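You operate a simulated robot arm through the tools that you are given. There is no shell and no other tool.

You are at the controls of a simulated robot arm. One attempt, no reset.

Task
Put things in order on the top of the check bench. At the end: the yellow wall meter stands where the cream grease cartridge (marked "MEDIUM") stood; the beige link hose stands where the yellow wall meter stood; the black spare nozzle is on the red dish; the cream grease cartridge from the top of the check bench stands on top of the pink remnant spool; whatever was shut is shut again. Leave all else as you found it, and nothing knocked over.

The check looks at the end state, three seconds after you hand in, the way a careful person would. Anything else that was tipped, shoved, dropped, spilled or broken makes it a failure.

Robot
A 6-joint arm with a two-finger parallel gripper, fixed in place. Base frame: the origin is on the floor under the middle of its stand, x ahead of it, y to its left, z up; the work surface is at about z = 0.8. Readings come in m, degrees, newtons and seconds.
With the tool pointing down near the work surface it reaches from about 0.34 to 0.76 m from the base axis. Its first joint turns from -66.0 to 66.0 degrees. Payload 2.45 kg.
The TCP is the grasp point between the finger pads, 0.024 m short of the fingertips. In the tool frame z runs along the fingers and y along their closing line. The gripper opens to 0.068 m. The fingers are 0.017 m wide and 0.01 m thick; the gripper's body (0.04 by 0.07 m) begins 0.041 m behind the TCP.
Orientation is told as [roll, pitch, yaw] about the base's x, y, z axes, in that order, counted from this pose: with the fingers straight down and closing along the base's y, the tool's x points along the base's -x, its y along +y and its z along -z.

Tools
- The arm moves only by the tool apply_moves. Its argument "motion" is a list of rows, each a list of 6 numbers: the shift along the base's x, y, z in units of 250 mm (1.0 is 250 mm), then the turn, a rotation vector about the base's x, y, z in units of 60 degrees (1.0 is 60 degrees). In form: [[tx, ty, tz, wx, wy, wz], ...]. A call has 1 to 20 rows; each row is the pose to reach, as a shift and turn from the pose commanded when the call began. "fingers" is the opening, from 0 (shut) to 1 (fully open), set as the call begins (left out, the last holds). A call with a number of a shift or a turn outside -1 to 1 is refused whole. A row lasts 0.2 s, in which the tool goes at most 0.05 m and 8.6 degrees; a call with a longer step from one row to the next is refused whole, and so is a gripper value outside its range. Where a pose cannot be reached the arm comes as near as it can. A force on the tool above 40 N (or 10 N above the force at the start of the call, whichever is more), or a blocked arm, ends the call early, and 0.2 s more pass. Each finger travels about 0.108 m/s and halts on what it meets, pressing with about 33 N; the grip force reading is that of the motor and also rises with nothing between the fingers. The clock runs only during rows and for 0.2 s after the last one: add rows that repeat a pose to give the fingers time. The reply holds the time, the measured pose of the TCP, the force on the tool along the base axes, the opening and the grip force, in the units named above and with some noise, with the torque about the TCP (base axes, N m) and any sound that the robot's microphone picked up, and new pictures: "pictures" is both (left out), scene, wrist or none.
- Cameras (640 x 400 px; columns grow to the right, rows downward): "scene" is fixed at [0.1716, 0.4262, 1.4426]; the picture's right is [-0.66, -0.75, 0.00], its down [-0.55, 0.49, -0.67] and it looks along [0.50, -0.45, -0.74] (base axes); focal length 351 px, centre (320, 200). "wrist" rides on the gripper at [0.084, 0.011, -0.075] in the tool frame; the picture's right is [-0.13, 0.99, 0.00], its down [-0.60, -0.08, -0.79] and it looks along [-0.79, -0.10, 0.61] (tool axes); focal length 251 px, centre (320, 200). There is no depth. A picture from a camera that has moved, and an enlarged one, comes with that camera's place and axes in the base frame and with its lens.
- close_up(camera, box): a new picture of the part [left, top, right, bottom] of that camera's present view, enlarged. No time passes.
- finish_job(): hands the job in; it is judged then, once.

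Places have to be worked out from the pictures, the camera data and where the tool is seen. Open the gripper and draw the arm clear of the work before you hand the job in, unless the task says otherwise.

The tools are called after "Emit:" as a command line: name --pt "numbers of a row" for each row, then --argument value for the rest, lists and objects as JSON in quotes. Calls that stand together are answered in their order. apply_moves: Moves the arm, as the interface text tells. Its arguments: {"type":"object","properties":{"motion":{"type":"array"},"fingers":{"type":"number"},"pictures":{"type":"string","enum":["both","scene","wrist","none"]}},"required":["motion"]} The other tools are called the same way: close_up (camera, box) takes an enlarged picture of a part of a camera's view; finish_job () hands the job in.

At the start:

```text
time_s: 0.0
position: [0.3997, 0.1714, 1.1307]
tool_rot: [0.0, 0.0, 0.0]
wrist_force: [0.0, -0.6, 1.3]
wrist_torque: [0.04, 0.01, 0.0]
gripper_width: 0.0676
gripper_force: 0.0
```

scene: 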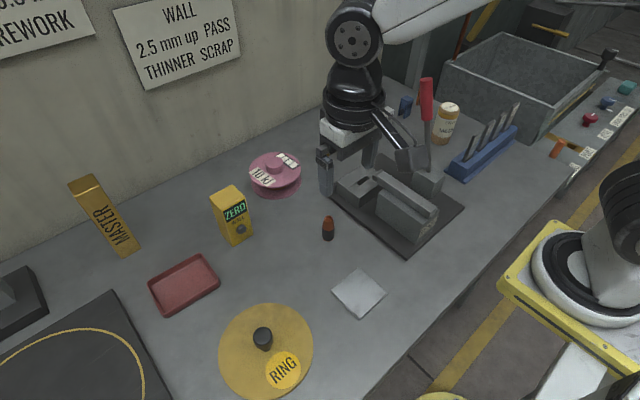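
wrist: 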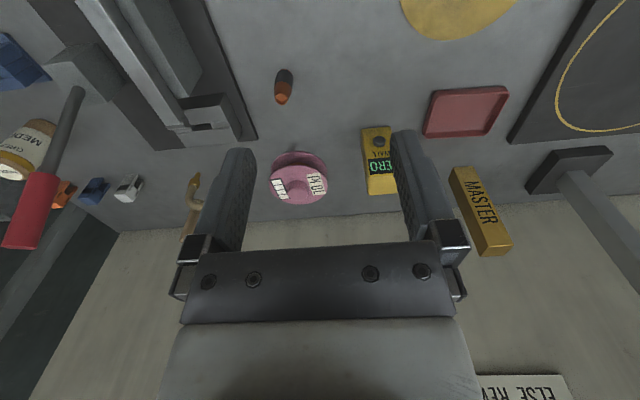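

I begin by looking more closely at the scene before moving anything; I need to identify the nozzle, hose, ring cover (yellow disc with a knob), cartridge and spool.

Emit:
close_up --camera "scene" --box '[200, 140, 400, 265]'

Emit:
close_up --camera "scene" --box '[380, 60, 540, 160]'

Emit:
close_up --camera "scene" --box '[120, 240, 400, 400]'

Emit:
close_up --camera "wrist" --box '[0, 0, 320, 240]'

Emit:
close_up --camera "scene" --box '[520, 60, 640, 180]'

```text
3.20 times, centred on (300, 202) of scene
camera zoom: at [0.1716, 0.4262, 1.4426], right [-0.66, -0.75, 0.0], down [-0.55, 0.49, -0.67], along [0.5, -0.45, -0.74], focal length 1124 px, centre (384, 192)
```

zoom: 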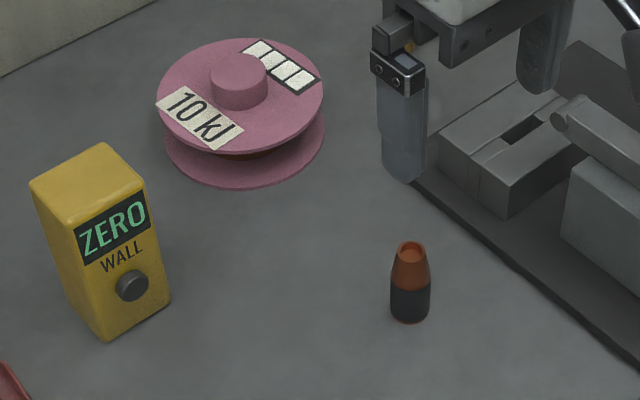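

```text
4.00 times, centred on (460, 110) of scene
camera zoom: at [0.1716, 0.4262, 1.4426], right [-0.66, -0.75, 0.0], down [-0.55, 0.49, -0.67], along [0.5, -0.45, -0.74], focal length 1404 px, centre (-240, 560)
```

zoom: 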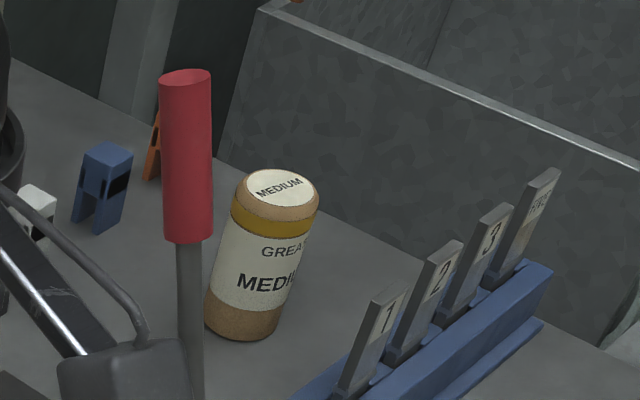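

```text
2.29 times, centred on (260, 320) of scene
camera zoom: at [0.1716, 0.4262, 1.4426], right [-0.66, -0.75, 0.0], down [-0.55, 0.49, -0.67], along [0.5, -0.45, -0.74], focal length 802 px, centre (457, -74)
```

zoom: 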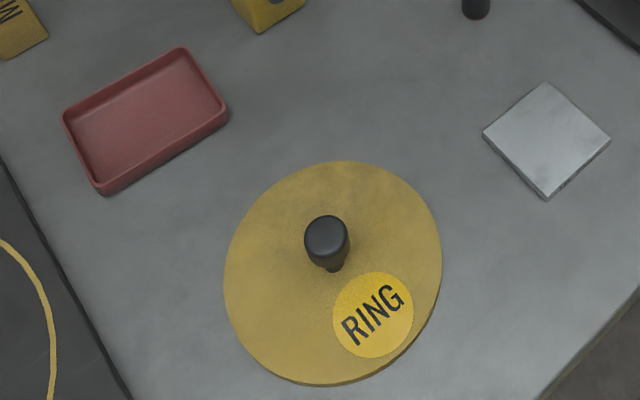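

```text
1.67 times, centred on (160, 120) of wrist
camera zoom: at [0.3173, 0.1826, 1.2058], right [0.13, 0.99, 0.0], down [0.6, -0.08, 0.79], along [0.79, -0.1, -0.61], focal length 419 px, centre (587, 333)
```

zoom: 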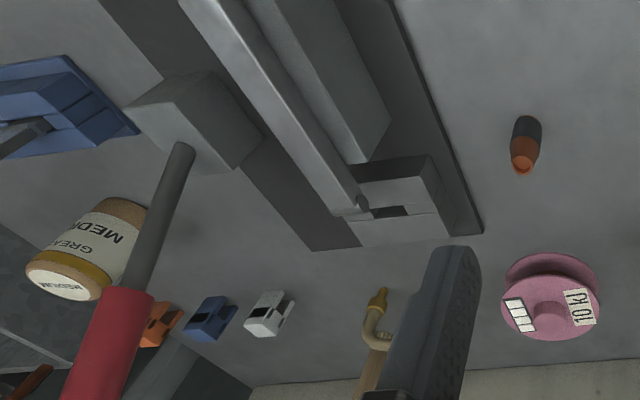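

```text
3.33 times, centred on (580, 120) of scene
camera zoom: at [0.1716, 0.4262, 1.4426], right [-0.66, -0.75, 0.0], down [-0.55, 0.49, -0.67], along [0.5, -0.45, -0.74], focal length 1170 px, centre (-547, 467)
```

zoom: 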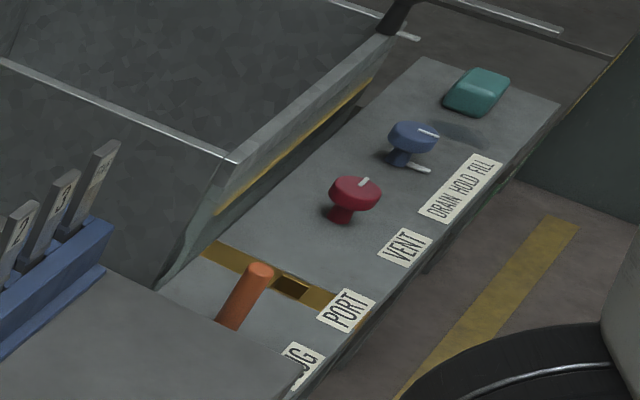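

The small orange/black piece near the middle, the spool, the meter and the dish are visible, but the hose is hidden behind the gripper. I move the arm sideways at this height, clear of everything, to see the hose and the mechanism from the scene camera and wrist.

Emit:
apply_moves --pt "0 0.2 0 0 0 0" --pt "0 0.4 0 0 0 0" --pt "-0.1 0.5 0 0 0 0" --pictures "both"

```text
time_s: 0.8
position: [0.3726, 0.2974, 1.1316]
tool_rot: [0.0, 0.0, 0.0]
wrist_force: [-0.9, 0.4, 0.3]
wrist_torque: [0.01, -0.01, 0.01]
gripper_width: 0.0679
gripper_force: 0.0
camera wrist: at [0.2895, 0.3074, 1.2063], right [0.13, 0.99, 0.0], down [0.6, -0.08, 0.79], along [0.79, -0.1, -0.61], focal length 251 px, centre (320, 200)
```

scene: 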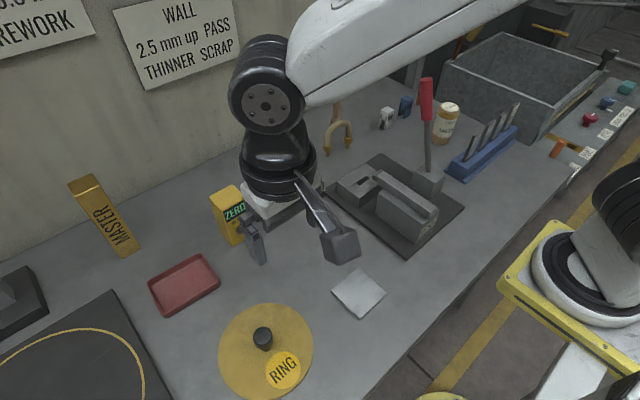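
wrist: 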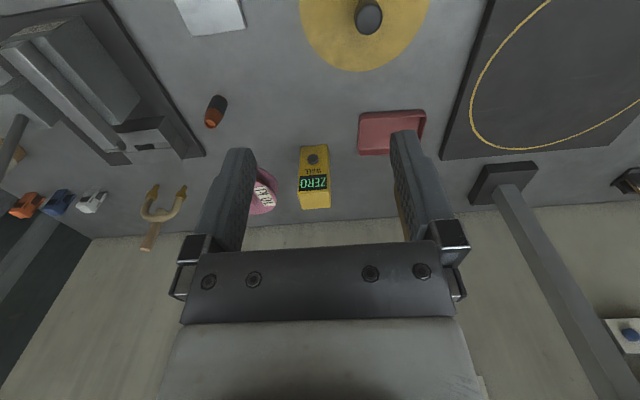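

Emit:
close_up --camera "scene" --box '[300, 70, 480, 182]'

Emit:
close_up --camera "wrist" --box '[0, 80, 300, 270]'

Emit:
close_up --camera "scene" --box '[300, 130, 500, 270]'

Emit:
close_up --camera "wrist" --box '[460, 130, 640, 400]'

```text
3.56 times, centred on (390, 126) of scene
camera zoom: at [0.1716, 0.4262, 1.4426], right [-0.66, -0.75, 0.0], down [-0.55, 0.49, -0.67], along [0.5, -0.45, -0.74], focal length 1248 px, centre (71, 463)
```

zoom: 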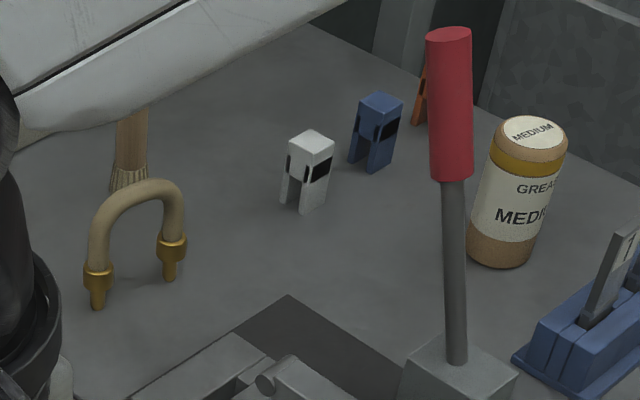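

```text
2.11 times, centred on (150, 175) of wrist
camera zoom: at [0.2895, 0.3074, 1.2063], right [0.13, 0.99, 0.0], down [0.6, -0.08, 0.79], along [0.79, -0.1, -0.61], focal length 529 px, centre (678, 253)
```

zoom: 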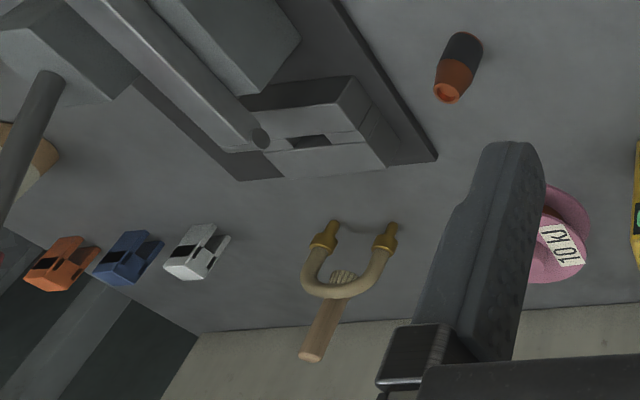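

```text
2.86 times, centred on (400, 200) of scene
camera zoom: at [0.1716, 0.4262, 1.4426], right [-0.66, -0.75, 0.0], down [-0.55, 0.49, -0.67], along [0.5, -0.45, -0.74], focal length 1003 px, centre (91, 200)
```

zoom: 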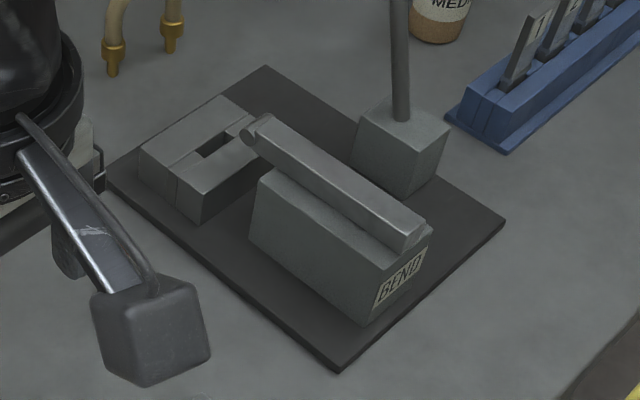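

```text
1.48 times, centred on (550, 265) of wrist
camera zoom: at [0.2895, 0.3074, 1.2063], right [0.13, 0.99, 0.0], down [0.6, -0.08, 0.79], along [0.79, -0.1, -0.61], focal length 372 px, centre (-21, 104)
```

zoom: 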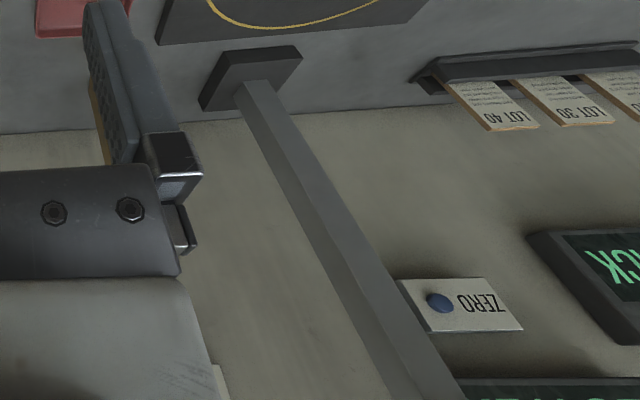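

The hose is the arch standing on its two brass ends; the nozzle candidate is the small black/orange piece. I check the left side and the RING disc area before deciding, by turning the wrist camera left.

Emit:
apply_moves --pt "0 0 0 0 0 0.14" --pt "0 0 0 0 0 0.28" --pt "0 0 0 0 0 0.42" --pt "0 0 0 0 0 0.56" --pt "0 0 0 0 0 0.7" --pt "0 0 0 0 0 0.84" --pt "0 0 0 0 0 0.98" --pictures "both"

Emit:
close_up --camera "scene" --box '[180, 290, 330, 400]'

Emit:
close_up --camera "scene" --box '[380, 320, 560, 400]'

```text
time_s: 2.4
position: [0.3758, 0.2968, 1.1307]
tool_rot: [0.0, -0.1, 58.9]
wrist_force: [0.2, 0.1, 0.7]
wrist_torque: [0.02, -0.01, 0.01]
gripper_width: 0.0682
gripper_force: 0.1
camera wrist: at [0.3232, 0.2296, 1.2056], right [-0.78, 0.62, 0.0], down [0.38, 0.48, 0.79], along [0.49, 0.62, -0.61], focal length 251 px, centre (320, 200)
```

scene: 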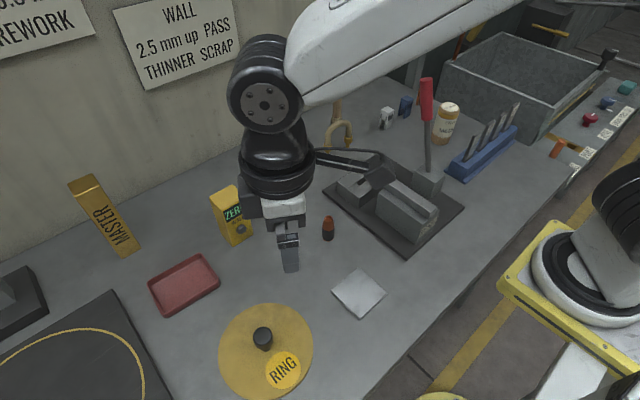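
wrist: 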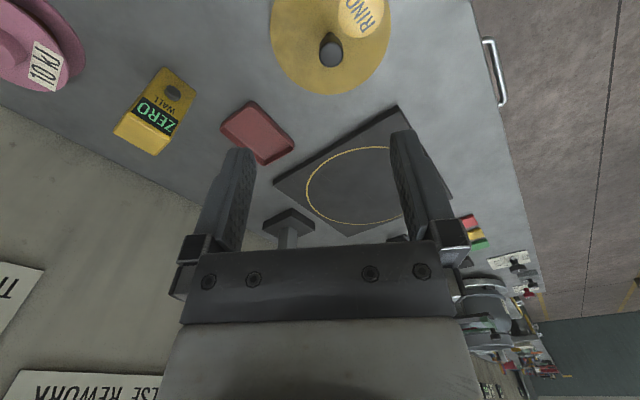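

```text
3.64 times, centred on (255, 345) of scene
camera zoom: at [0.1716, 0.4262, 1.4426], right [-0.66, -0.75, 0.0], down [-0.55, 0.49, -0.67], along [0.5, -0.45, -0.74], focal length 1277 px, centre (556, -327)
```

zoom: 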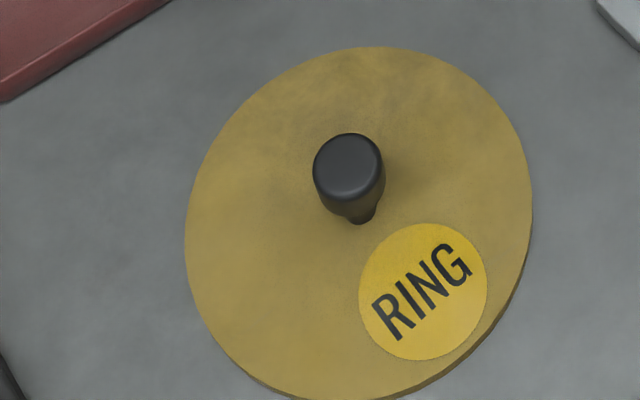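

```text
3.56 times, centred on (470, 360) of scene
camera zoom: at [0.1716, 0.4262, 1.4426], right [-0.66, -0.75, 0.0], down [-0.55, 0.49, -0.67], along [0.5, -0.45, -0.74], focal length 1248 px, centre (-213, -369)
```

zoom: 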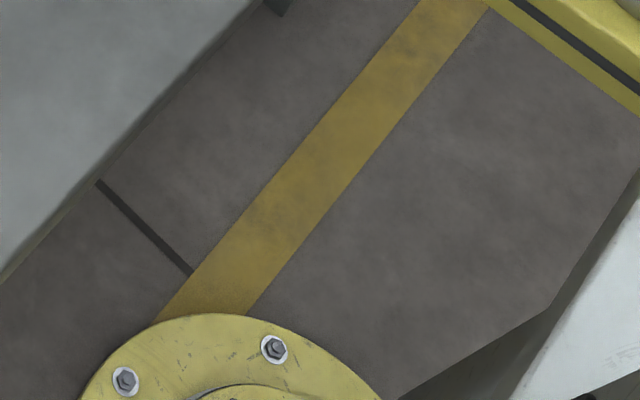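

There is a drawer-like handle on the bench's front and a disc with a knob. I return the yaw to zero and go nearer to the small black/orange piece to identify it, staying well above everything.

Emit:
apply_moves --pt "0 -0.1 -0.05 0 0 -0.13" --pt "0 -0.2 -0.1 0 0 -0.26" --pt "0 -0.3 -0.18 0 0 -0.39" --pt "0.02 -0.4 -0.27 0 0 -0.52" --pt "0.04 -0.5 -0.36 0 0 -0.65" --pt "0.06 -0.6 -0.48 0 0 -0.78" --pt "0.08 -0.7 -0.6 0 0 -0.9" --pt "0.1 -0.784 -0.72 0 0 -0.98" --pictures "both"

Emit:
close_up --camera "wrist" --box '[200, 0, 460, 160]'

```text
time_s: 4.2
position: [0.3987, 0.0992, 0.9484]
tool_rot: [0.0, 0.0, 0.0]
wrist_force: [-0.5, -0.8, 0.3]
wrist_torque: [-0.05, -0.01, 0.03]
gripper_width: 0.0681
gripper_force: 0.0
camera wrist: at [0.3143, 0.1105, 1.0228], right [0.13, 0.99, 0.0], down [0.6, -0.08, 0.79], along [0.79, -0.1, -0.61], focal length 251 px, centre (320, 200)
```

scene: 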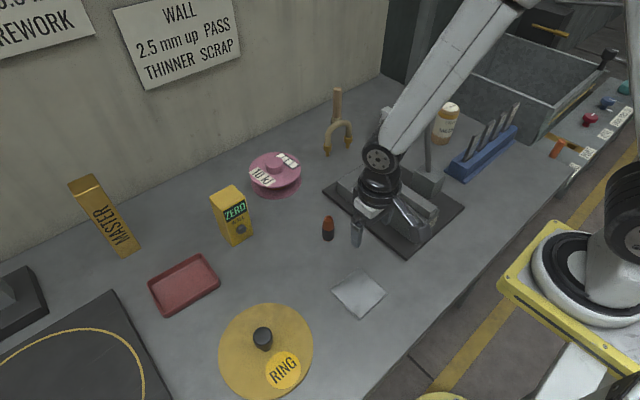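
wrist: 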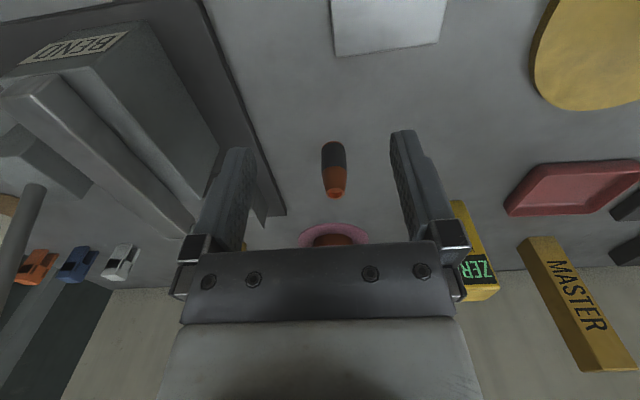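

```text
2.46 times, centred on (330, 80) of wrist
camera zoom: at [0.3143, 0.1105, 1.0228], right [0.13, 0.99, 0.0], down [0.6, -0.08, 0.79], along [0.79, -0.1, -0.61], focal length 619 px, centre (295, 495)
```

zoom: 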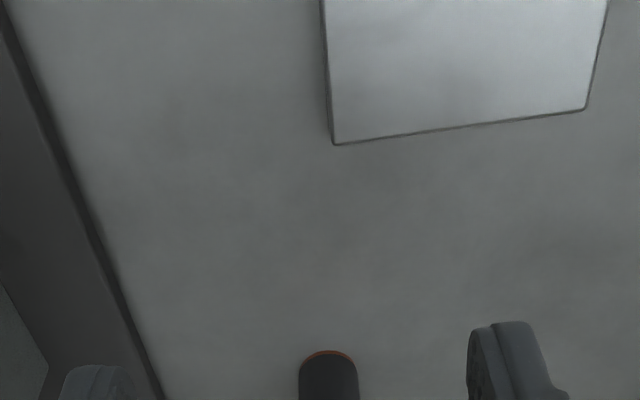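

Emit:
close_up --camera "wrist" --box '[280, 120, 390, 220]'

Emit:
close_up --camera "scene" --box '[300, 200, 360, 250]'

Emit:
close_up --camera "scene" --box '[300, 70, 420, 170]'

```text
4.00 times, centred on (335, 170) of wrist
camera zoom: at [0.3143, 0.1105, 1.0228], right [0.13, 0.99, 0.0], down [0.6, -0.08, 0.79], along [0.79, -0.1, -0.61], focal length 1006 px, centre (260, 320)
```

zoom: 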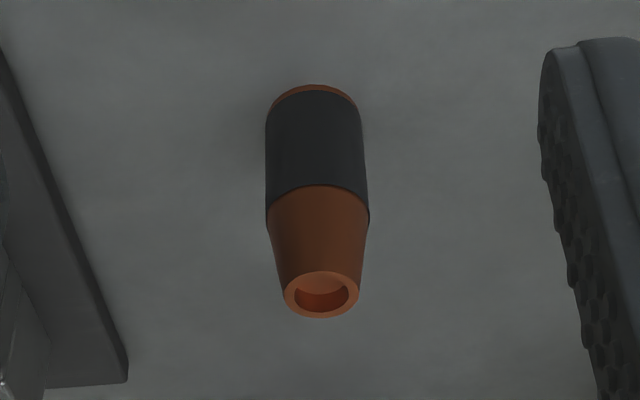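

```text
8.00 times, centred on (330, 225) of scene
camera zoom: at [0.1716, 0.4262, 1.4426], right [-0.66, -0.75, 0.0], down [-0.55, 0.49, -0.67], along [0.5, -0.45, -0.74], focal length 2809 px, centre (240, 0)
```

zoom: 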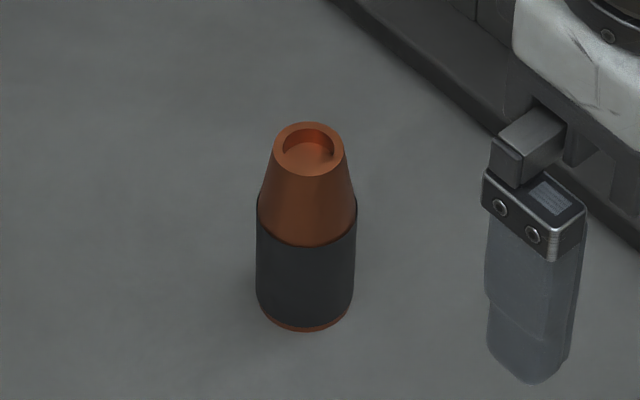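

```text
4.00 times, centred on (360, 120) of scene
camera zoom: at [0.1716, 0.4262, 1.4426], right [-0.66, -0.75, 0.0], down [-0.55, 0.49, -0.67], along [0.5, -0.45, -0.74], focal length 1404 px, centre (160, 520)
```

zoom: 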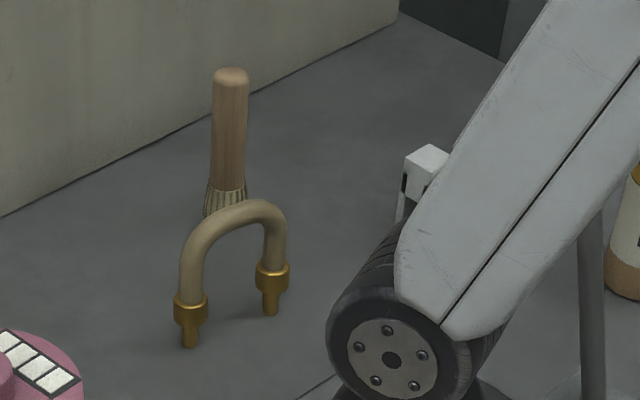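

The close-up shows a copper nozzle with a black sleeve at about (0.507, 0.10), the only nozzle in view; I take it as the black spare nozzle. Estimates so far: cartridge (0.548,-0.389), ~0.11 tall; spool (0.72,0.08); meter (0.655,0.243); hose midpoint (0.709,-0.12); dish (0.615,0.396). I now rise to z 1.2 and go over toward the cartridge, above the red lever (top about 1.08).

Emit:
apply_moves --pt "0 0 0.2 0 0 0" --pt "0 0 0.4 0 0 0" --pt "0 0 0.6 0 0 0" --pt "0 0 0.8 0 0 0" --pt "0 0 1.0 0 0 0" --pt "0 -0.2 1.0 0 0 0" --pt "0 -0.4 1.0 0 0 0" --pt "0 -0.6 1.0 0 0 0" --pt "0 -0.8 1.0 0 0 0" --pt "0 -1.0 1.0 0 0 0" --pictures "both"

```text
time_s: 6.4
position: [0.3994, -0.1523, 1.1992]
tool_rot: [0.0, 0.0, 0.1]
wrist_force: [-0.5, 0.0, -0.9]
wrist_torque: [0.04, -0.01, 0.0]
gripper_width: 0.068
gripper_force: 0.1
camera wrist: at [0.3154, -0.1416, 1.2736], right [0.13, 0.99, 0.0], down [0.6, -0.08, 0.79], along [0.79, -0.1, -0.61], focal length 251 px, centre (320, 200)
```

scene: 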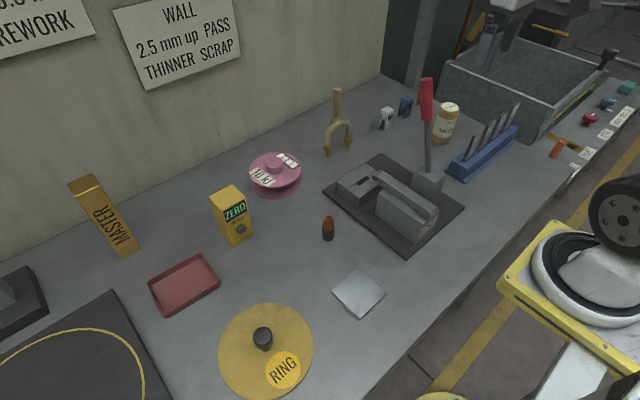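
wrist: 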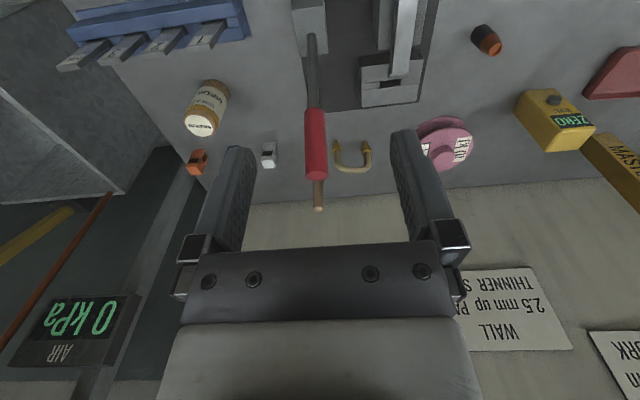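

No occlusion now, so I take enlarged views to refine the positions of all items and the lever (top found at about (0.514, -0.170, 1.082)).

Emit:
close_up --camera "wrist" --box '[40, 0, 260, 180]'

Emit:
close_up --camera "wrist" --box '[310, 80, 630, 220]'

Emit:
close_up --camera "scene" --box '[300, 70, 460, 170]'

Emit:
close_up --camera "scene" --box '[420, 80, 540, 200]'

Emit:
close_up --camera "scene" --box '[200, 145, 310, 255]'

Emit:
close_up --camera "scene" --box '[130, 240, 240, 325]'

```text
2.22 times, centred on (150, 90) of wrist
camera zoom: at [0.3154, -0.1416, 1.2736], right [0.13, 0.99, 0.0], down [0.6, -0.08, 0.79], along [0.79, -0.1, -0.61], focal length 559 px, centre (698, 444)
```

zoom: 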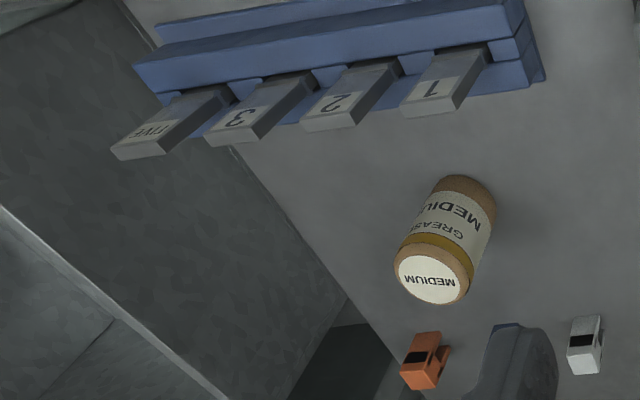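

```text
2.00 times, centred on (470, 150) of wrist
camera zoom: at [0.3154, -0.1416, 1.2736], right [0.13, 0.99, 0.0], down [0.6, -0.08, 0.79], along [0.79, -0.1, -0.61], focal length 503 px, centre (20, 300)
```

zoom: 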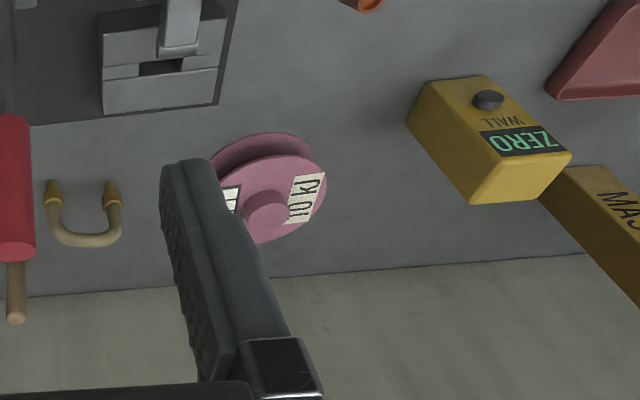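

```text
4.00 times, centred on (380, 120) of scene
camera zoom: at [0.1716, 0.4262, 1.4426], right [-0.66, -0.75, 0.0], down [-0.55, 0.49, -0.67], along [0.5, -0.45, -0.74], focal length 1404 px, centre (80, 520)
```

zoom: 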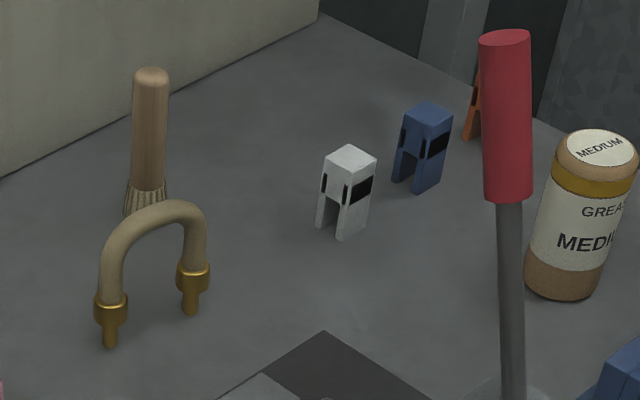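

```text
3.33 times, centred on (480, 140) of scene
camera zoom: at [0.1716, 0.4262, 1.4426], right [-0.66, -0.75, 0.0], down [-0.55, 0.49, -0.67], along [0.5, -0.45, -0.74], focal length 1170 px, centre (-213, 400)
```

zoom: 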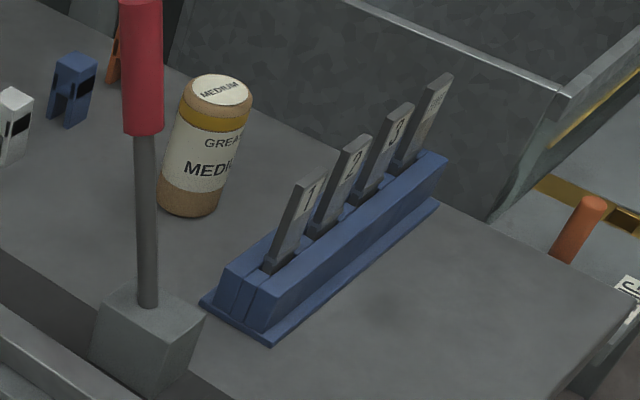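

```text
3.64 times, centred on (255, 200) of scene
camera zoom: at [0.1716, 0.4262, 1.4426], right [-0.66, -0.75, 0.0], down [-0.55, 0.49, -0.67], along [0.5, -0.45, -0.74], focal length 1277 px, centre (556, 200)
```

zoom: 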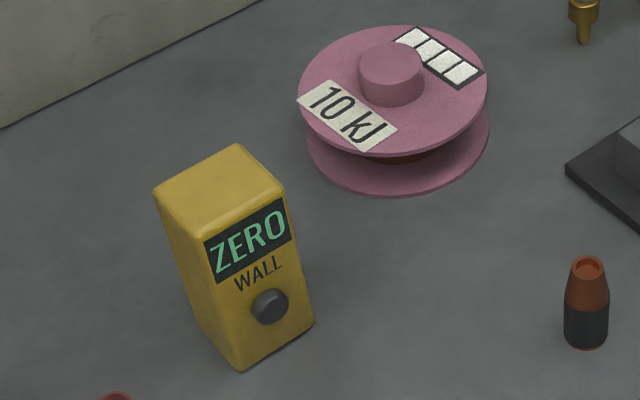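

```text
4.71 times, centred on (185, 282) of scene
camera zoom: at [0.1716, 0.4262, 1.4426], right [-0.66, -0.75, 0.0], down [-0.55, 0.49, -0.67], along [0.5, -0.45, -0.74], focal length 1652 px, centre (955, -188)
```

zoom: 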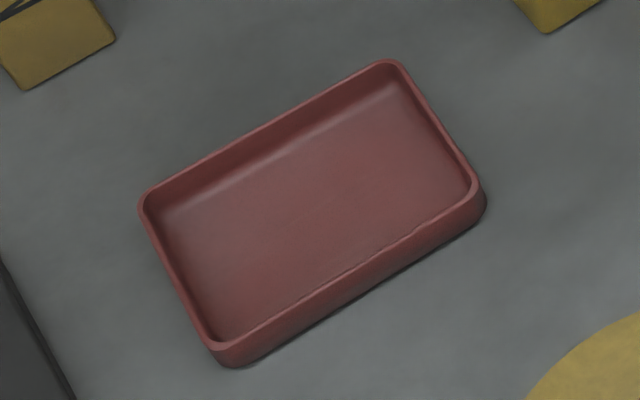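

Triangulated with both cameras: cartridge about (0.544,-0.375), top near z 0.925; feeler gauges up to z 0.937 at x≈0.43, so I'll grasp with yaw −90° (camera on the +y side, fingers closing along x). Moving over it at z 1.2.

Emit:
apply_moves --pt "0.08 -0.12 0 0 0 -0.14" --pt "0.16 -0.25 0 0 0 -0.28" --pt "0.24 -0.38 0 0 0 -0.42" --pt "0.33 -0.51 0 0 0 -0.56" --pt "0.42 -0.64 0 0 0 -0.7" --pt "0.5 -0.77 0 0 0 -0.84" --pt "0.576 -0.896 0 0 0 -0.98" --pictures "none"

Emit:
apply_moves --pt "0 0 0 0 0 -0.13" --pt "0 0 0 0 0 -0.26" --pt "0 0 0 0 0 -0.39" --pt "0 0 0 0 0 -0.52" --pictures "both"

```text
time_s: 8.0
position: [0.5481, -0.3733, 1.2017]
tool_rot: [0.1, 0.1, -59.0]
wrist_force: [-0.3, -1.3, -0.4]
wrist_torque: [0.01, 0.02, 0.02]
gripper_width: 0.0683
gripper_force: 0.0
```

```text
time_s: 9.0
position: [0.5461, -0.3732, 1.2017]
tool_rot: [0.0, 0.0, -90.1]
wrist_force: [-0.3, -0.2, 0.7]
wrist_torque: [-0.02, 0.01, -0.01]
gripper_width: 0.068
gripper_force: 0.0
camera wrist: at [0.5579, -0.2889, 1.2763], right [0.99, -0.13, 0.0], down [-0.08, -0.6, 0.79], along [-0.1, -0.79, -0.61], focal length 251 px, centre (320, 200)
```

scene: 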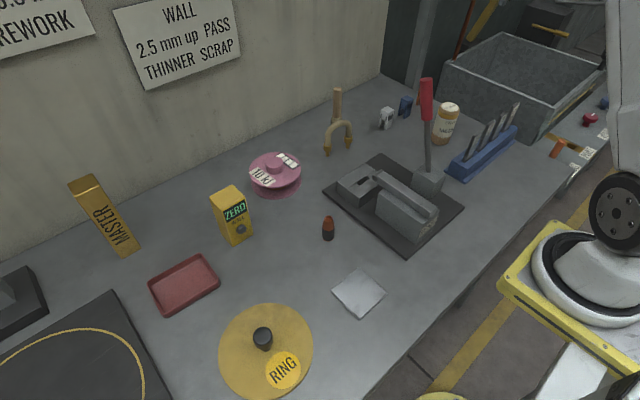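
wrist: 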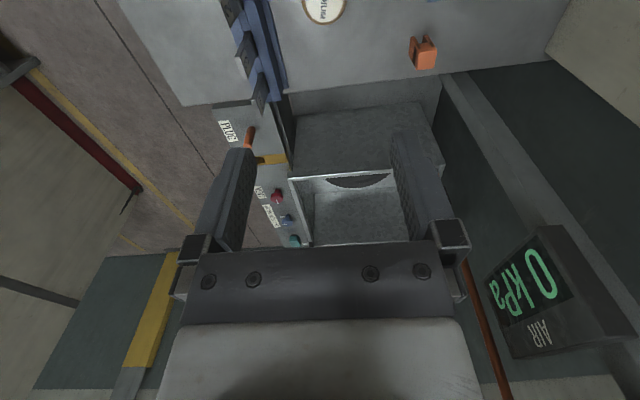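

Cartridge top appears just below the fingers, slightly off (about +0.004 x, −0.008 y). I correct and descend to z 1.0 for a nearer look.

Emit:
apply_moves --pt "0.016 -0.03 -0.2 0 0 0" --pt "0.016 -0.03 -0.4 0 0 0" --pt "0.016 -0.03 -0.6 0 0 0" --pt "0.016 -0.03 -0.8 0 0 0" --pictures "both"

Emit:
close_up --camera "wrist" --box '[220, 0, 420, 180]'

Emit:
close_up --camera "scene" --box '[400, 60, 520, 160]'

```text
refused: row 1 steps farther than a row can; nothing moved
```

```text
2.22 times, centred on (320, 90) of wrist
camera zoom: at [0.5579, -0.2889, 1.2763], right [0.99, -0.13, 0.0], down [-0.08, -0.6, 0.79], along [-0.1, -0.79, -0.61], focal length 559 px, centre (320, 444)
```

zoom: 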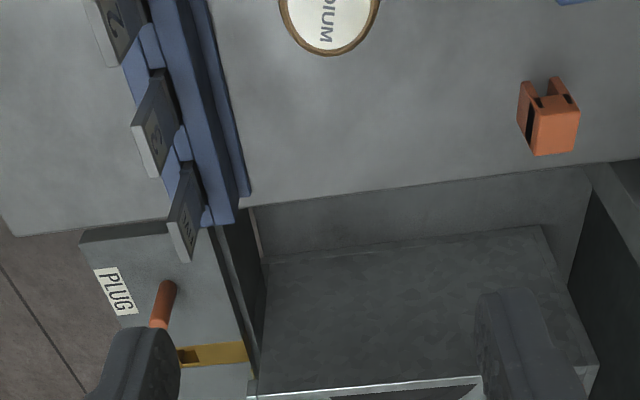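

```text
4.00 times, centred on (460, 110) of scene
camera zoom: at [0.1716, 0.4262, 1.4426], right [-0.66, -0.75, 0.0], down [-0.55, 0.49, -0.67], along [0.5, -0.45, -0.74], focal length 1404 px, centre (-240, 560)
```

zoom: 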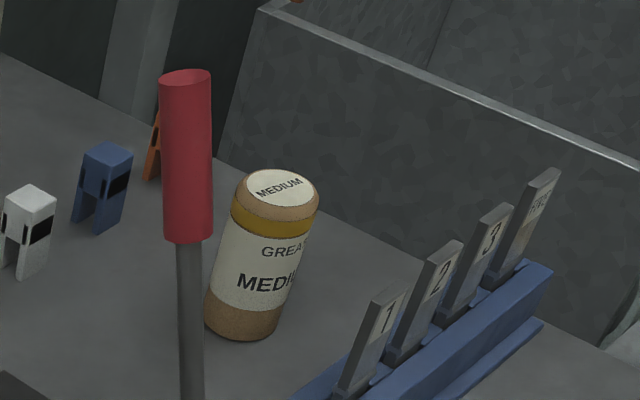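

The first row was a hair too long; I repeat with a smaller first step.

Emit:
apply_moves --pt "0.01 -0.02 -0.18 0 0 0" --pt "0.016 -0.03 -0.37 0 0 0" --pt "0.016 -0.03 -0.56 0 0 0" --pt "0.016 -0.03 -0.74 0 0 0" --pt "0.016 -0.03 -0.8 0 0 0" --pictures "both"

Emit:
close_up --camera "wrist" --box '[220, 0, 420, 180]'

```text
time_s: 10.2
position: [0.5471, -0.38, 1.0002]
tool_rot: [0.1, 0.0, -90.0]
wrist_force: [0.0, 0.3, -0.6]
wrist_torque: [0.02, 0.01, -0.03]
gripper_width: 0.068
gripper_force: 0.0
camera wrist: at [0.5578, -0.2955, 1.0748], right [0.99, -0.13, 0.0], down [-0.08, -0.6, 0.79], along [-0.1, -0.79, -0.61], focal length 251 px, centre (320, 200)
```

scene: 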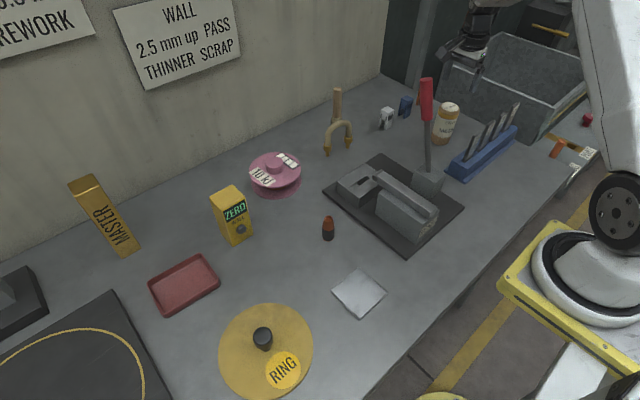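
wrist: 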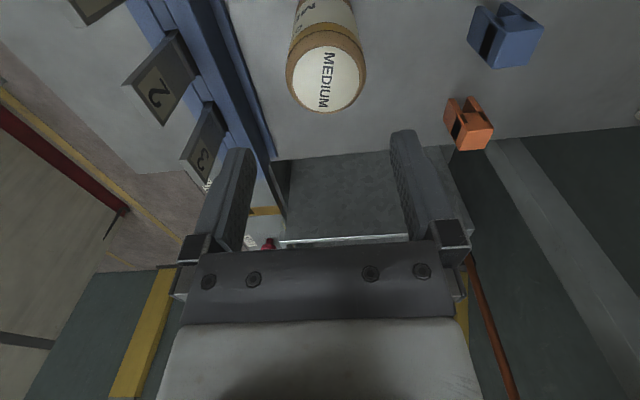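

```text
2.22 times, centred on (320, 90) of wrist
camera zoom: at [0.5578, -0.2955, 1.0748], right [0.99, -0.13, 0.0], down [-0.08, -0.6, 0.79], along [-0.1, -0.79, -0.61], focal length 559 px, centre (320, 444)
```

zoom: 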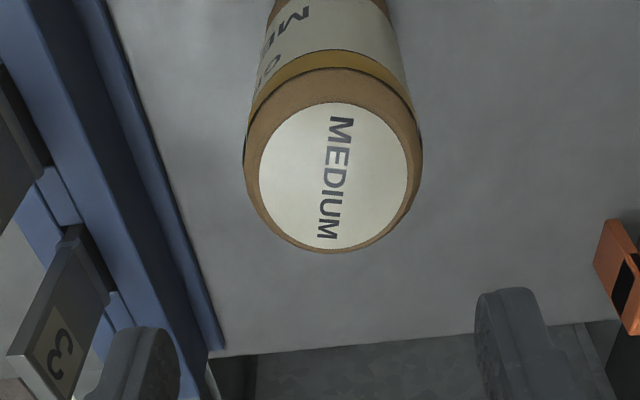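

Using the two heights together, the cartridge axis is at about (0.551, −0.381) with top near z 0.905 and diameter ≈0.055. I shift +3 mm in x and drop to z 0.94 to check the alignment just above it.

Emit:
apply_moves --pt "0.012 0 -0.12 0 0 0" --pt "0.012 0 -0.24 0 0 0" --pictures "wrist"

Emit:
close_up --camera "wrist" --box '[200, 20, 440, 200]'

Emit:
close_up --camera "scene" --box '[400, 40, 520, 160]'

```text
time_s: 10.8
position: [0.5507, -0.3813, 0.9383]
tool_rot: [0.0, 0.0, -90.1]
wrist_force: [-0.3, -0.1, -1.0]
wrist_torque: [0.0, 0.02, -0.01]
gripper_width: 0.0679
gripper_force: 0.1
camera wrist: at [0.5612, -0.2967, 1.0145], right [0.99, -0.13, 0.0], down [-0.08, -0.6, 0.79], along [-0.1, -0.79, -0.61], focal length 251 px, centre (320, 200)
```

wrist: 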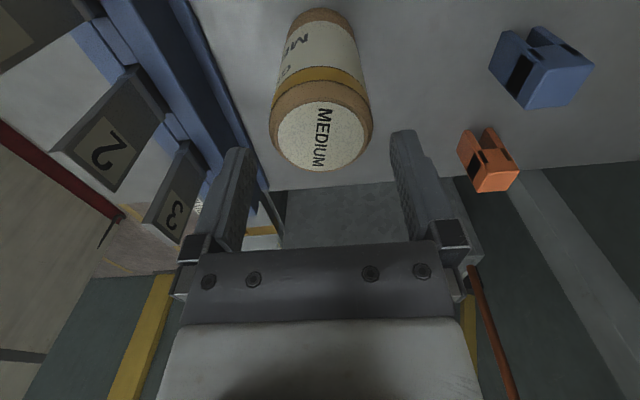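

```text
2.22 times, centred on (320, 110) of wrist
camera zoom: at [0.5612, -0.2967, 1.0145], right [0.99, -0.13, 0.0], down [-0.08, -0.6, 0.79], along [-0.1, -0.79, -0.61], focal length 559 px, centre (320, 400)
```

zoom: 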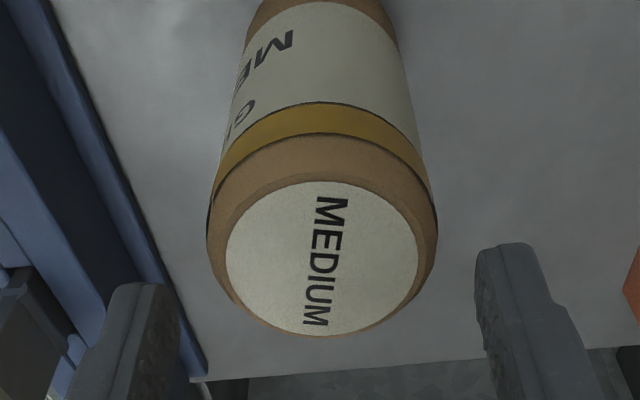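

```text
3.33 times, centred on (460, 100) of scene
camera zoom: at [0.1716, 0.4262, 1.4426], right [-0.66, -0.75, 0.0], down [-0.55, 0.49, -0.67], along [0.5, -0.45, -0.74], focal length 1170 px, centre (-147, 533)
```

zoom: 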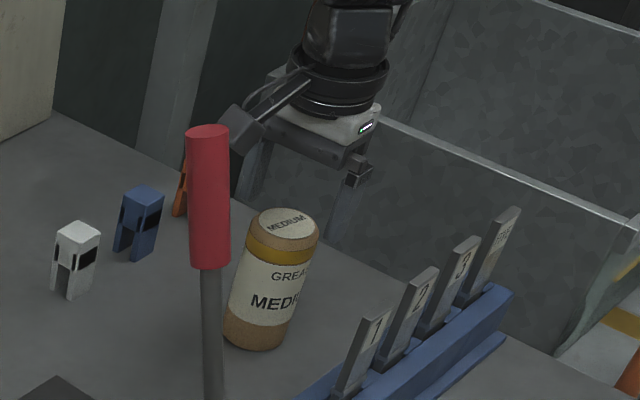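

Aligned: body centred at column 322 and axis within ~2 mm in y. I descend to TCP z≈0.876 with the fingers open either side.

Emit:
apply_moves --pt "0 0 -0.08 0 0 0" --pt "0 0 -0.16 0 0 0" --pt "0 0 -0.22 0 0 0" --pt "0 0 -0.255 0 0 0" --pictures "wrist"

```text
time_s: 11.8
position: [0.5512, -0.3822, 0.8774]
tool_rot: [0.0, 0.0, -90.0]
wrist_force: [-0.4, -0.3, 0.0]
wrist_torque: [0.0, 0.02, 0.03]
gripper_width: 0.0681
gripper_force: 0.0
camera wrist: at [0.5632, -0.2974, 0.9516], right [0.99, -0.13, 0.0], down [-0.08, -0.6, 0.79], along [-0.1, -0.79, -0.61], focal length 251 px, centre (320, 200)
```

wrist: 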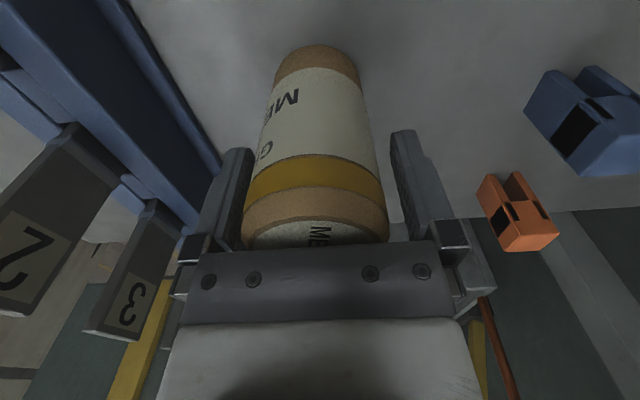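

Fingers straddle the cartridge cleanly with no contact force. I close the gripper and hold for the grip to settle.

Emit:
apply_moves --pt "0 0 0 0 0 0" --pt "0 0 0 0 0 0" --pt "0 0 0 0 0 0" --fingers 0 --pictures "wrist"

```text
time_s: 12.6
position: [0.5505, -0.3812, 0.8758]
tool_rot: [0.0, 0.0, -90.1]
wrist_force: [-0.6, -1.0, -0.4]
wrist_torque: [-0.09, 0.01, -0.01]
gripper_width: 0.0534
gripper_force: 32.6
camera wrist: at [0.5631, -0.2975, 0.9516], right [0.99, -0.13, 0.0], down [-0.08, -0.6, 0.79], along [-0.1, -0.79, -0.61], focal length 251 px, centre (320, 200)
```

wrist: 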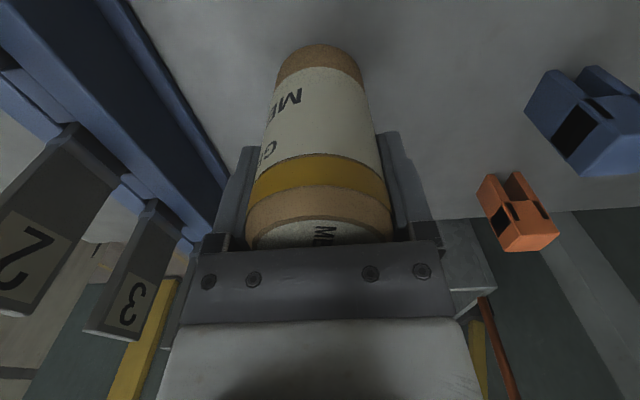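

Grip is firm at 0.0534 m width. I lift the cartridge straight up to about z 1.12.

Emit:
apply_moves --pt "0 0 0.04 0 0 0" --pt "0 0 0.15 0 0 0" --pt "0 0 0.33 0 0 0" --pt "0 0 0.51 0 0 0" --pt "0 0 0.69 0 0 0" --pt "0 0 0.87 0 0 0" --pt "0 0 0.972 0 0 0" --pictures "both"

```text
time_s: 14.2
position: [0.5493, -0.3824, 1.1212]
tool_rot: [0.0, 0.1, -90.0]
wrist_force: [-0.8, 0.8, -3.1]
wrist_torque: [-0.01, -0.03, 0.01]
gripper_width: 0.0531
gripper_force: 33.1
camera wrist: at [0.5619, -0.2981, 1.1966], right [0.99, -0.13, 0.0], down [-0.08, -0.6, 0.79], along [-0.1, -0.79, -0.61], focal length 251 px, centre (320, 200)
```

scene: 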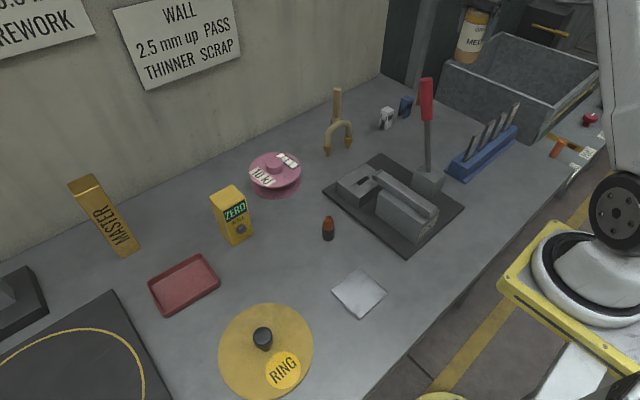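
wrist: 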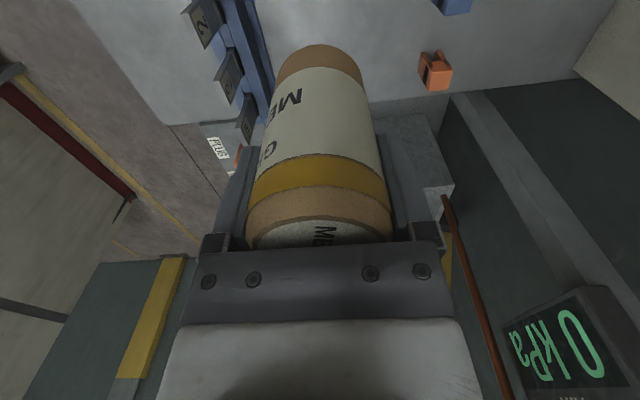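

Holding about 0.3 kg, cartridge upright. Spool hub top triangulates to about (0.7245, 0.077, 0.869). I carry the cartridge at z 1.12 along a line that stays over 0.1 m outside the lever.

Emit:
apply_moves --pt "0.05 0.1 0 0 0 0" --pt "0.12 0.26 0 0 0 0" --pt "0.19 0.43 0 0 0 0" --pt "0.26 0.6 0 0 0 0" --pt "0.33 0.77 0 0 0 0" --pt "0.4 0.93 0 0 0 0" --pictures "scene"

Emit:
apply_moves --pt "0.05 0.16 0 0 0 0" --pt "0.11 0.33 0 0 0 0" --pt "0.17 0.5 0 0 0 0" --pt "0.23 0.67 0 0 0 0" --pt "0.28 0.83 0 0 0 0" --pt "0.294 0.9 0 0 0 0" --pt "0.294 0.9 0 0 0 0" --pictures "both"

```text
time_s: 15.6
position: [0.6507, -0.1486, 1.1203]
tool_rot: [0.0, 0.0, -90.1]
wrist_force: [0.8, 0.1, -3.4]
wrist_torque: [-0.02, -0.02, 0.0]
gripper_width: 0.0534
gripper_force: 33.1
```

scene: 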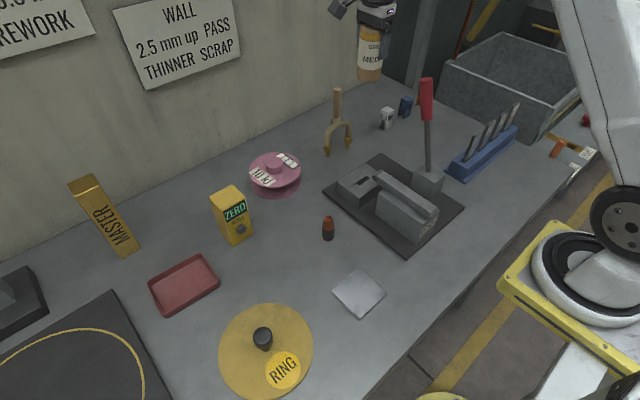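

```text
time_s: 17.2
position: [0.7245, 0.0774, 1.1215]
tool_rot: [0.0, 0.0, -90.1]
wrist_force: [0.9, 0.3, -2.7]
wrist_torque: [0.01, 0.01, -0.03]
gripper_width: 0.0534
gripper_force: 32.9
camera wrist: at [0.736, 0.1609, 1.1964], right [0.99, -0.13, 0.0], down [-0.08, -0.6, 0.79], along [-0.1, -0.79, -0.61], focal length 251 px, centre (320, 200)
```

scene: 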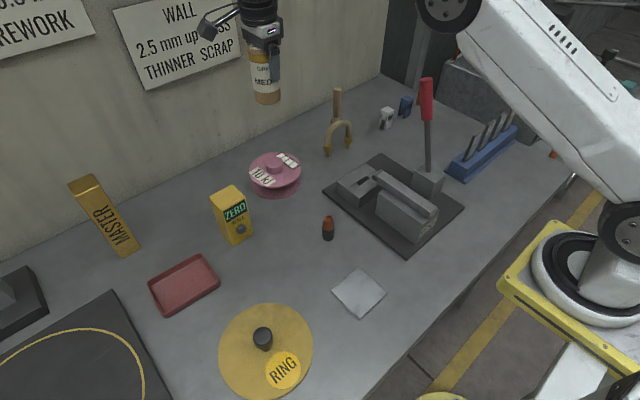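
wrist: 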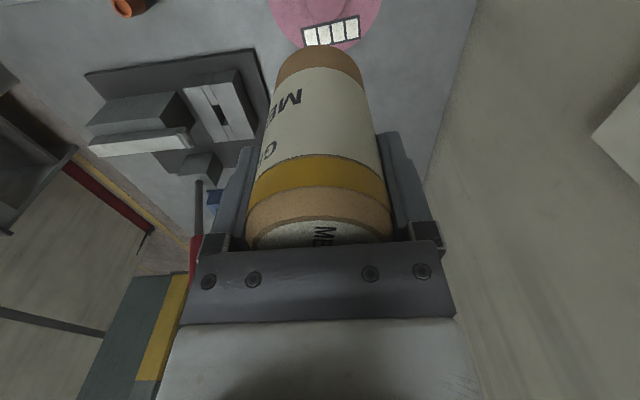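

The spool shows just ahead of the cartridge's bottom edge in the wrist view. I lower to TCP z≈1.0 (cartridge bottom ≈0.924, hub top ≈0.87) to check centring.

Emit:
apply_moves --pt "0 0 -0.16 0 0 0" --pt "0 0 -0.32 0 0 0" --pt "0 0 -0.48 0 0 0" --pt "0 0 -0.48 0 0 0" --pictures "both"

Emit:
close_up --camera "scene" --box '[210, 60, 340, 210]'

Emit:
close_up --camera "wrist" --box '[200, 0, 440, 150]'

```text
time_s: 18.2
position: [0.7243, 0.0752, 1.0005]
tool_rot: [0.0, 0.0, -90.1]
wrist_force: [-0.4, 0.3, -3.3]
wrist_torque: [0.0, 0.01, -0.02]
gripper_width: 0.0535
gripper_force: 32.8
camera wrist: at [0.7359, 0.1598, 1.0751], right [0.99, -0.13, 0.0], down [-0.08, -0.6, 0.79], along [-0.1, -0.79, -0.61], focal length 251 px, centre (320, 200)
```

scene: 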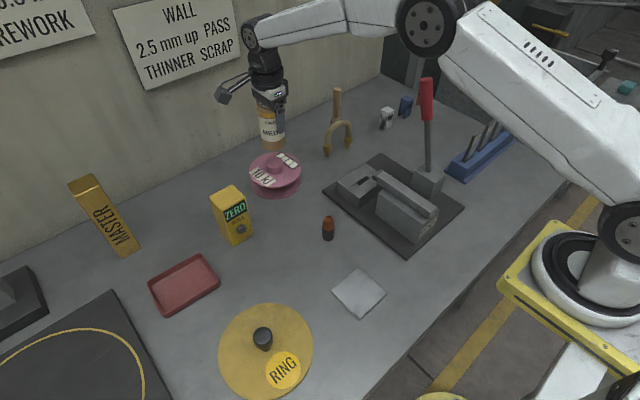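
wrist: 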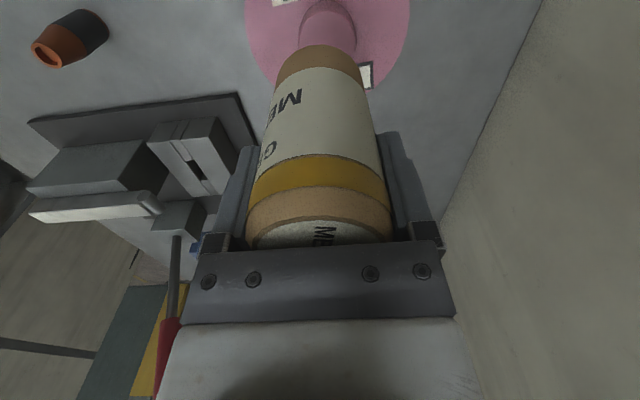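

```text
2.67 times, centred on (275, 135) of scene
camera zoom: at [0.1717, 0.4262, 1.4426], right [-0.66, -0.75, 0.0], down [-0.55, 0.49, -0.67], along [0.5, -0.45, -0.74], focal length 936 px, centre (440, 373)
```

zoom: 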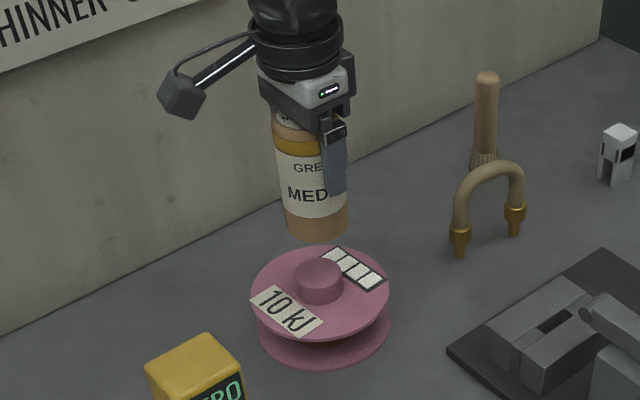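

```text
2.67 times, centred on (320, 75) of wrist
camera zoom: at [0.7359, 0.1598, 1.0751], right [0.99, -0.13, 0.0], down [-0.08, -0.6, 0.79], along [-0.1, -0.79, -0.61], focal length 670 px, centre (320, 533)
```

zoom: 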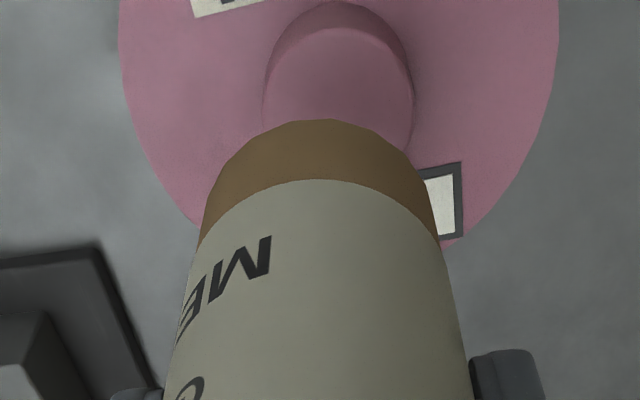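

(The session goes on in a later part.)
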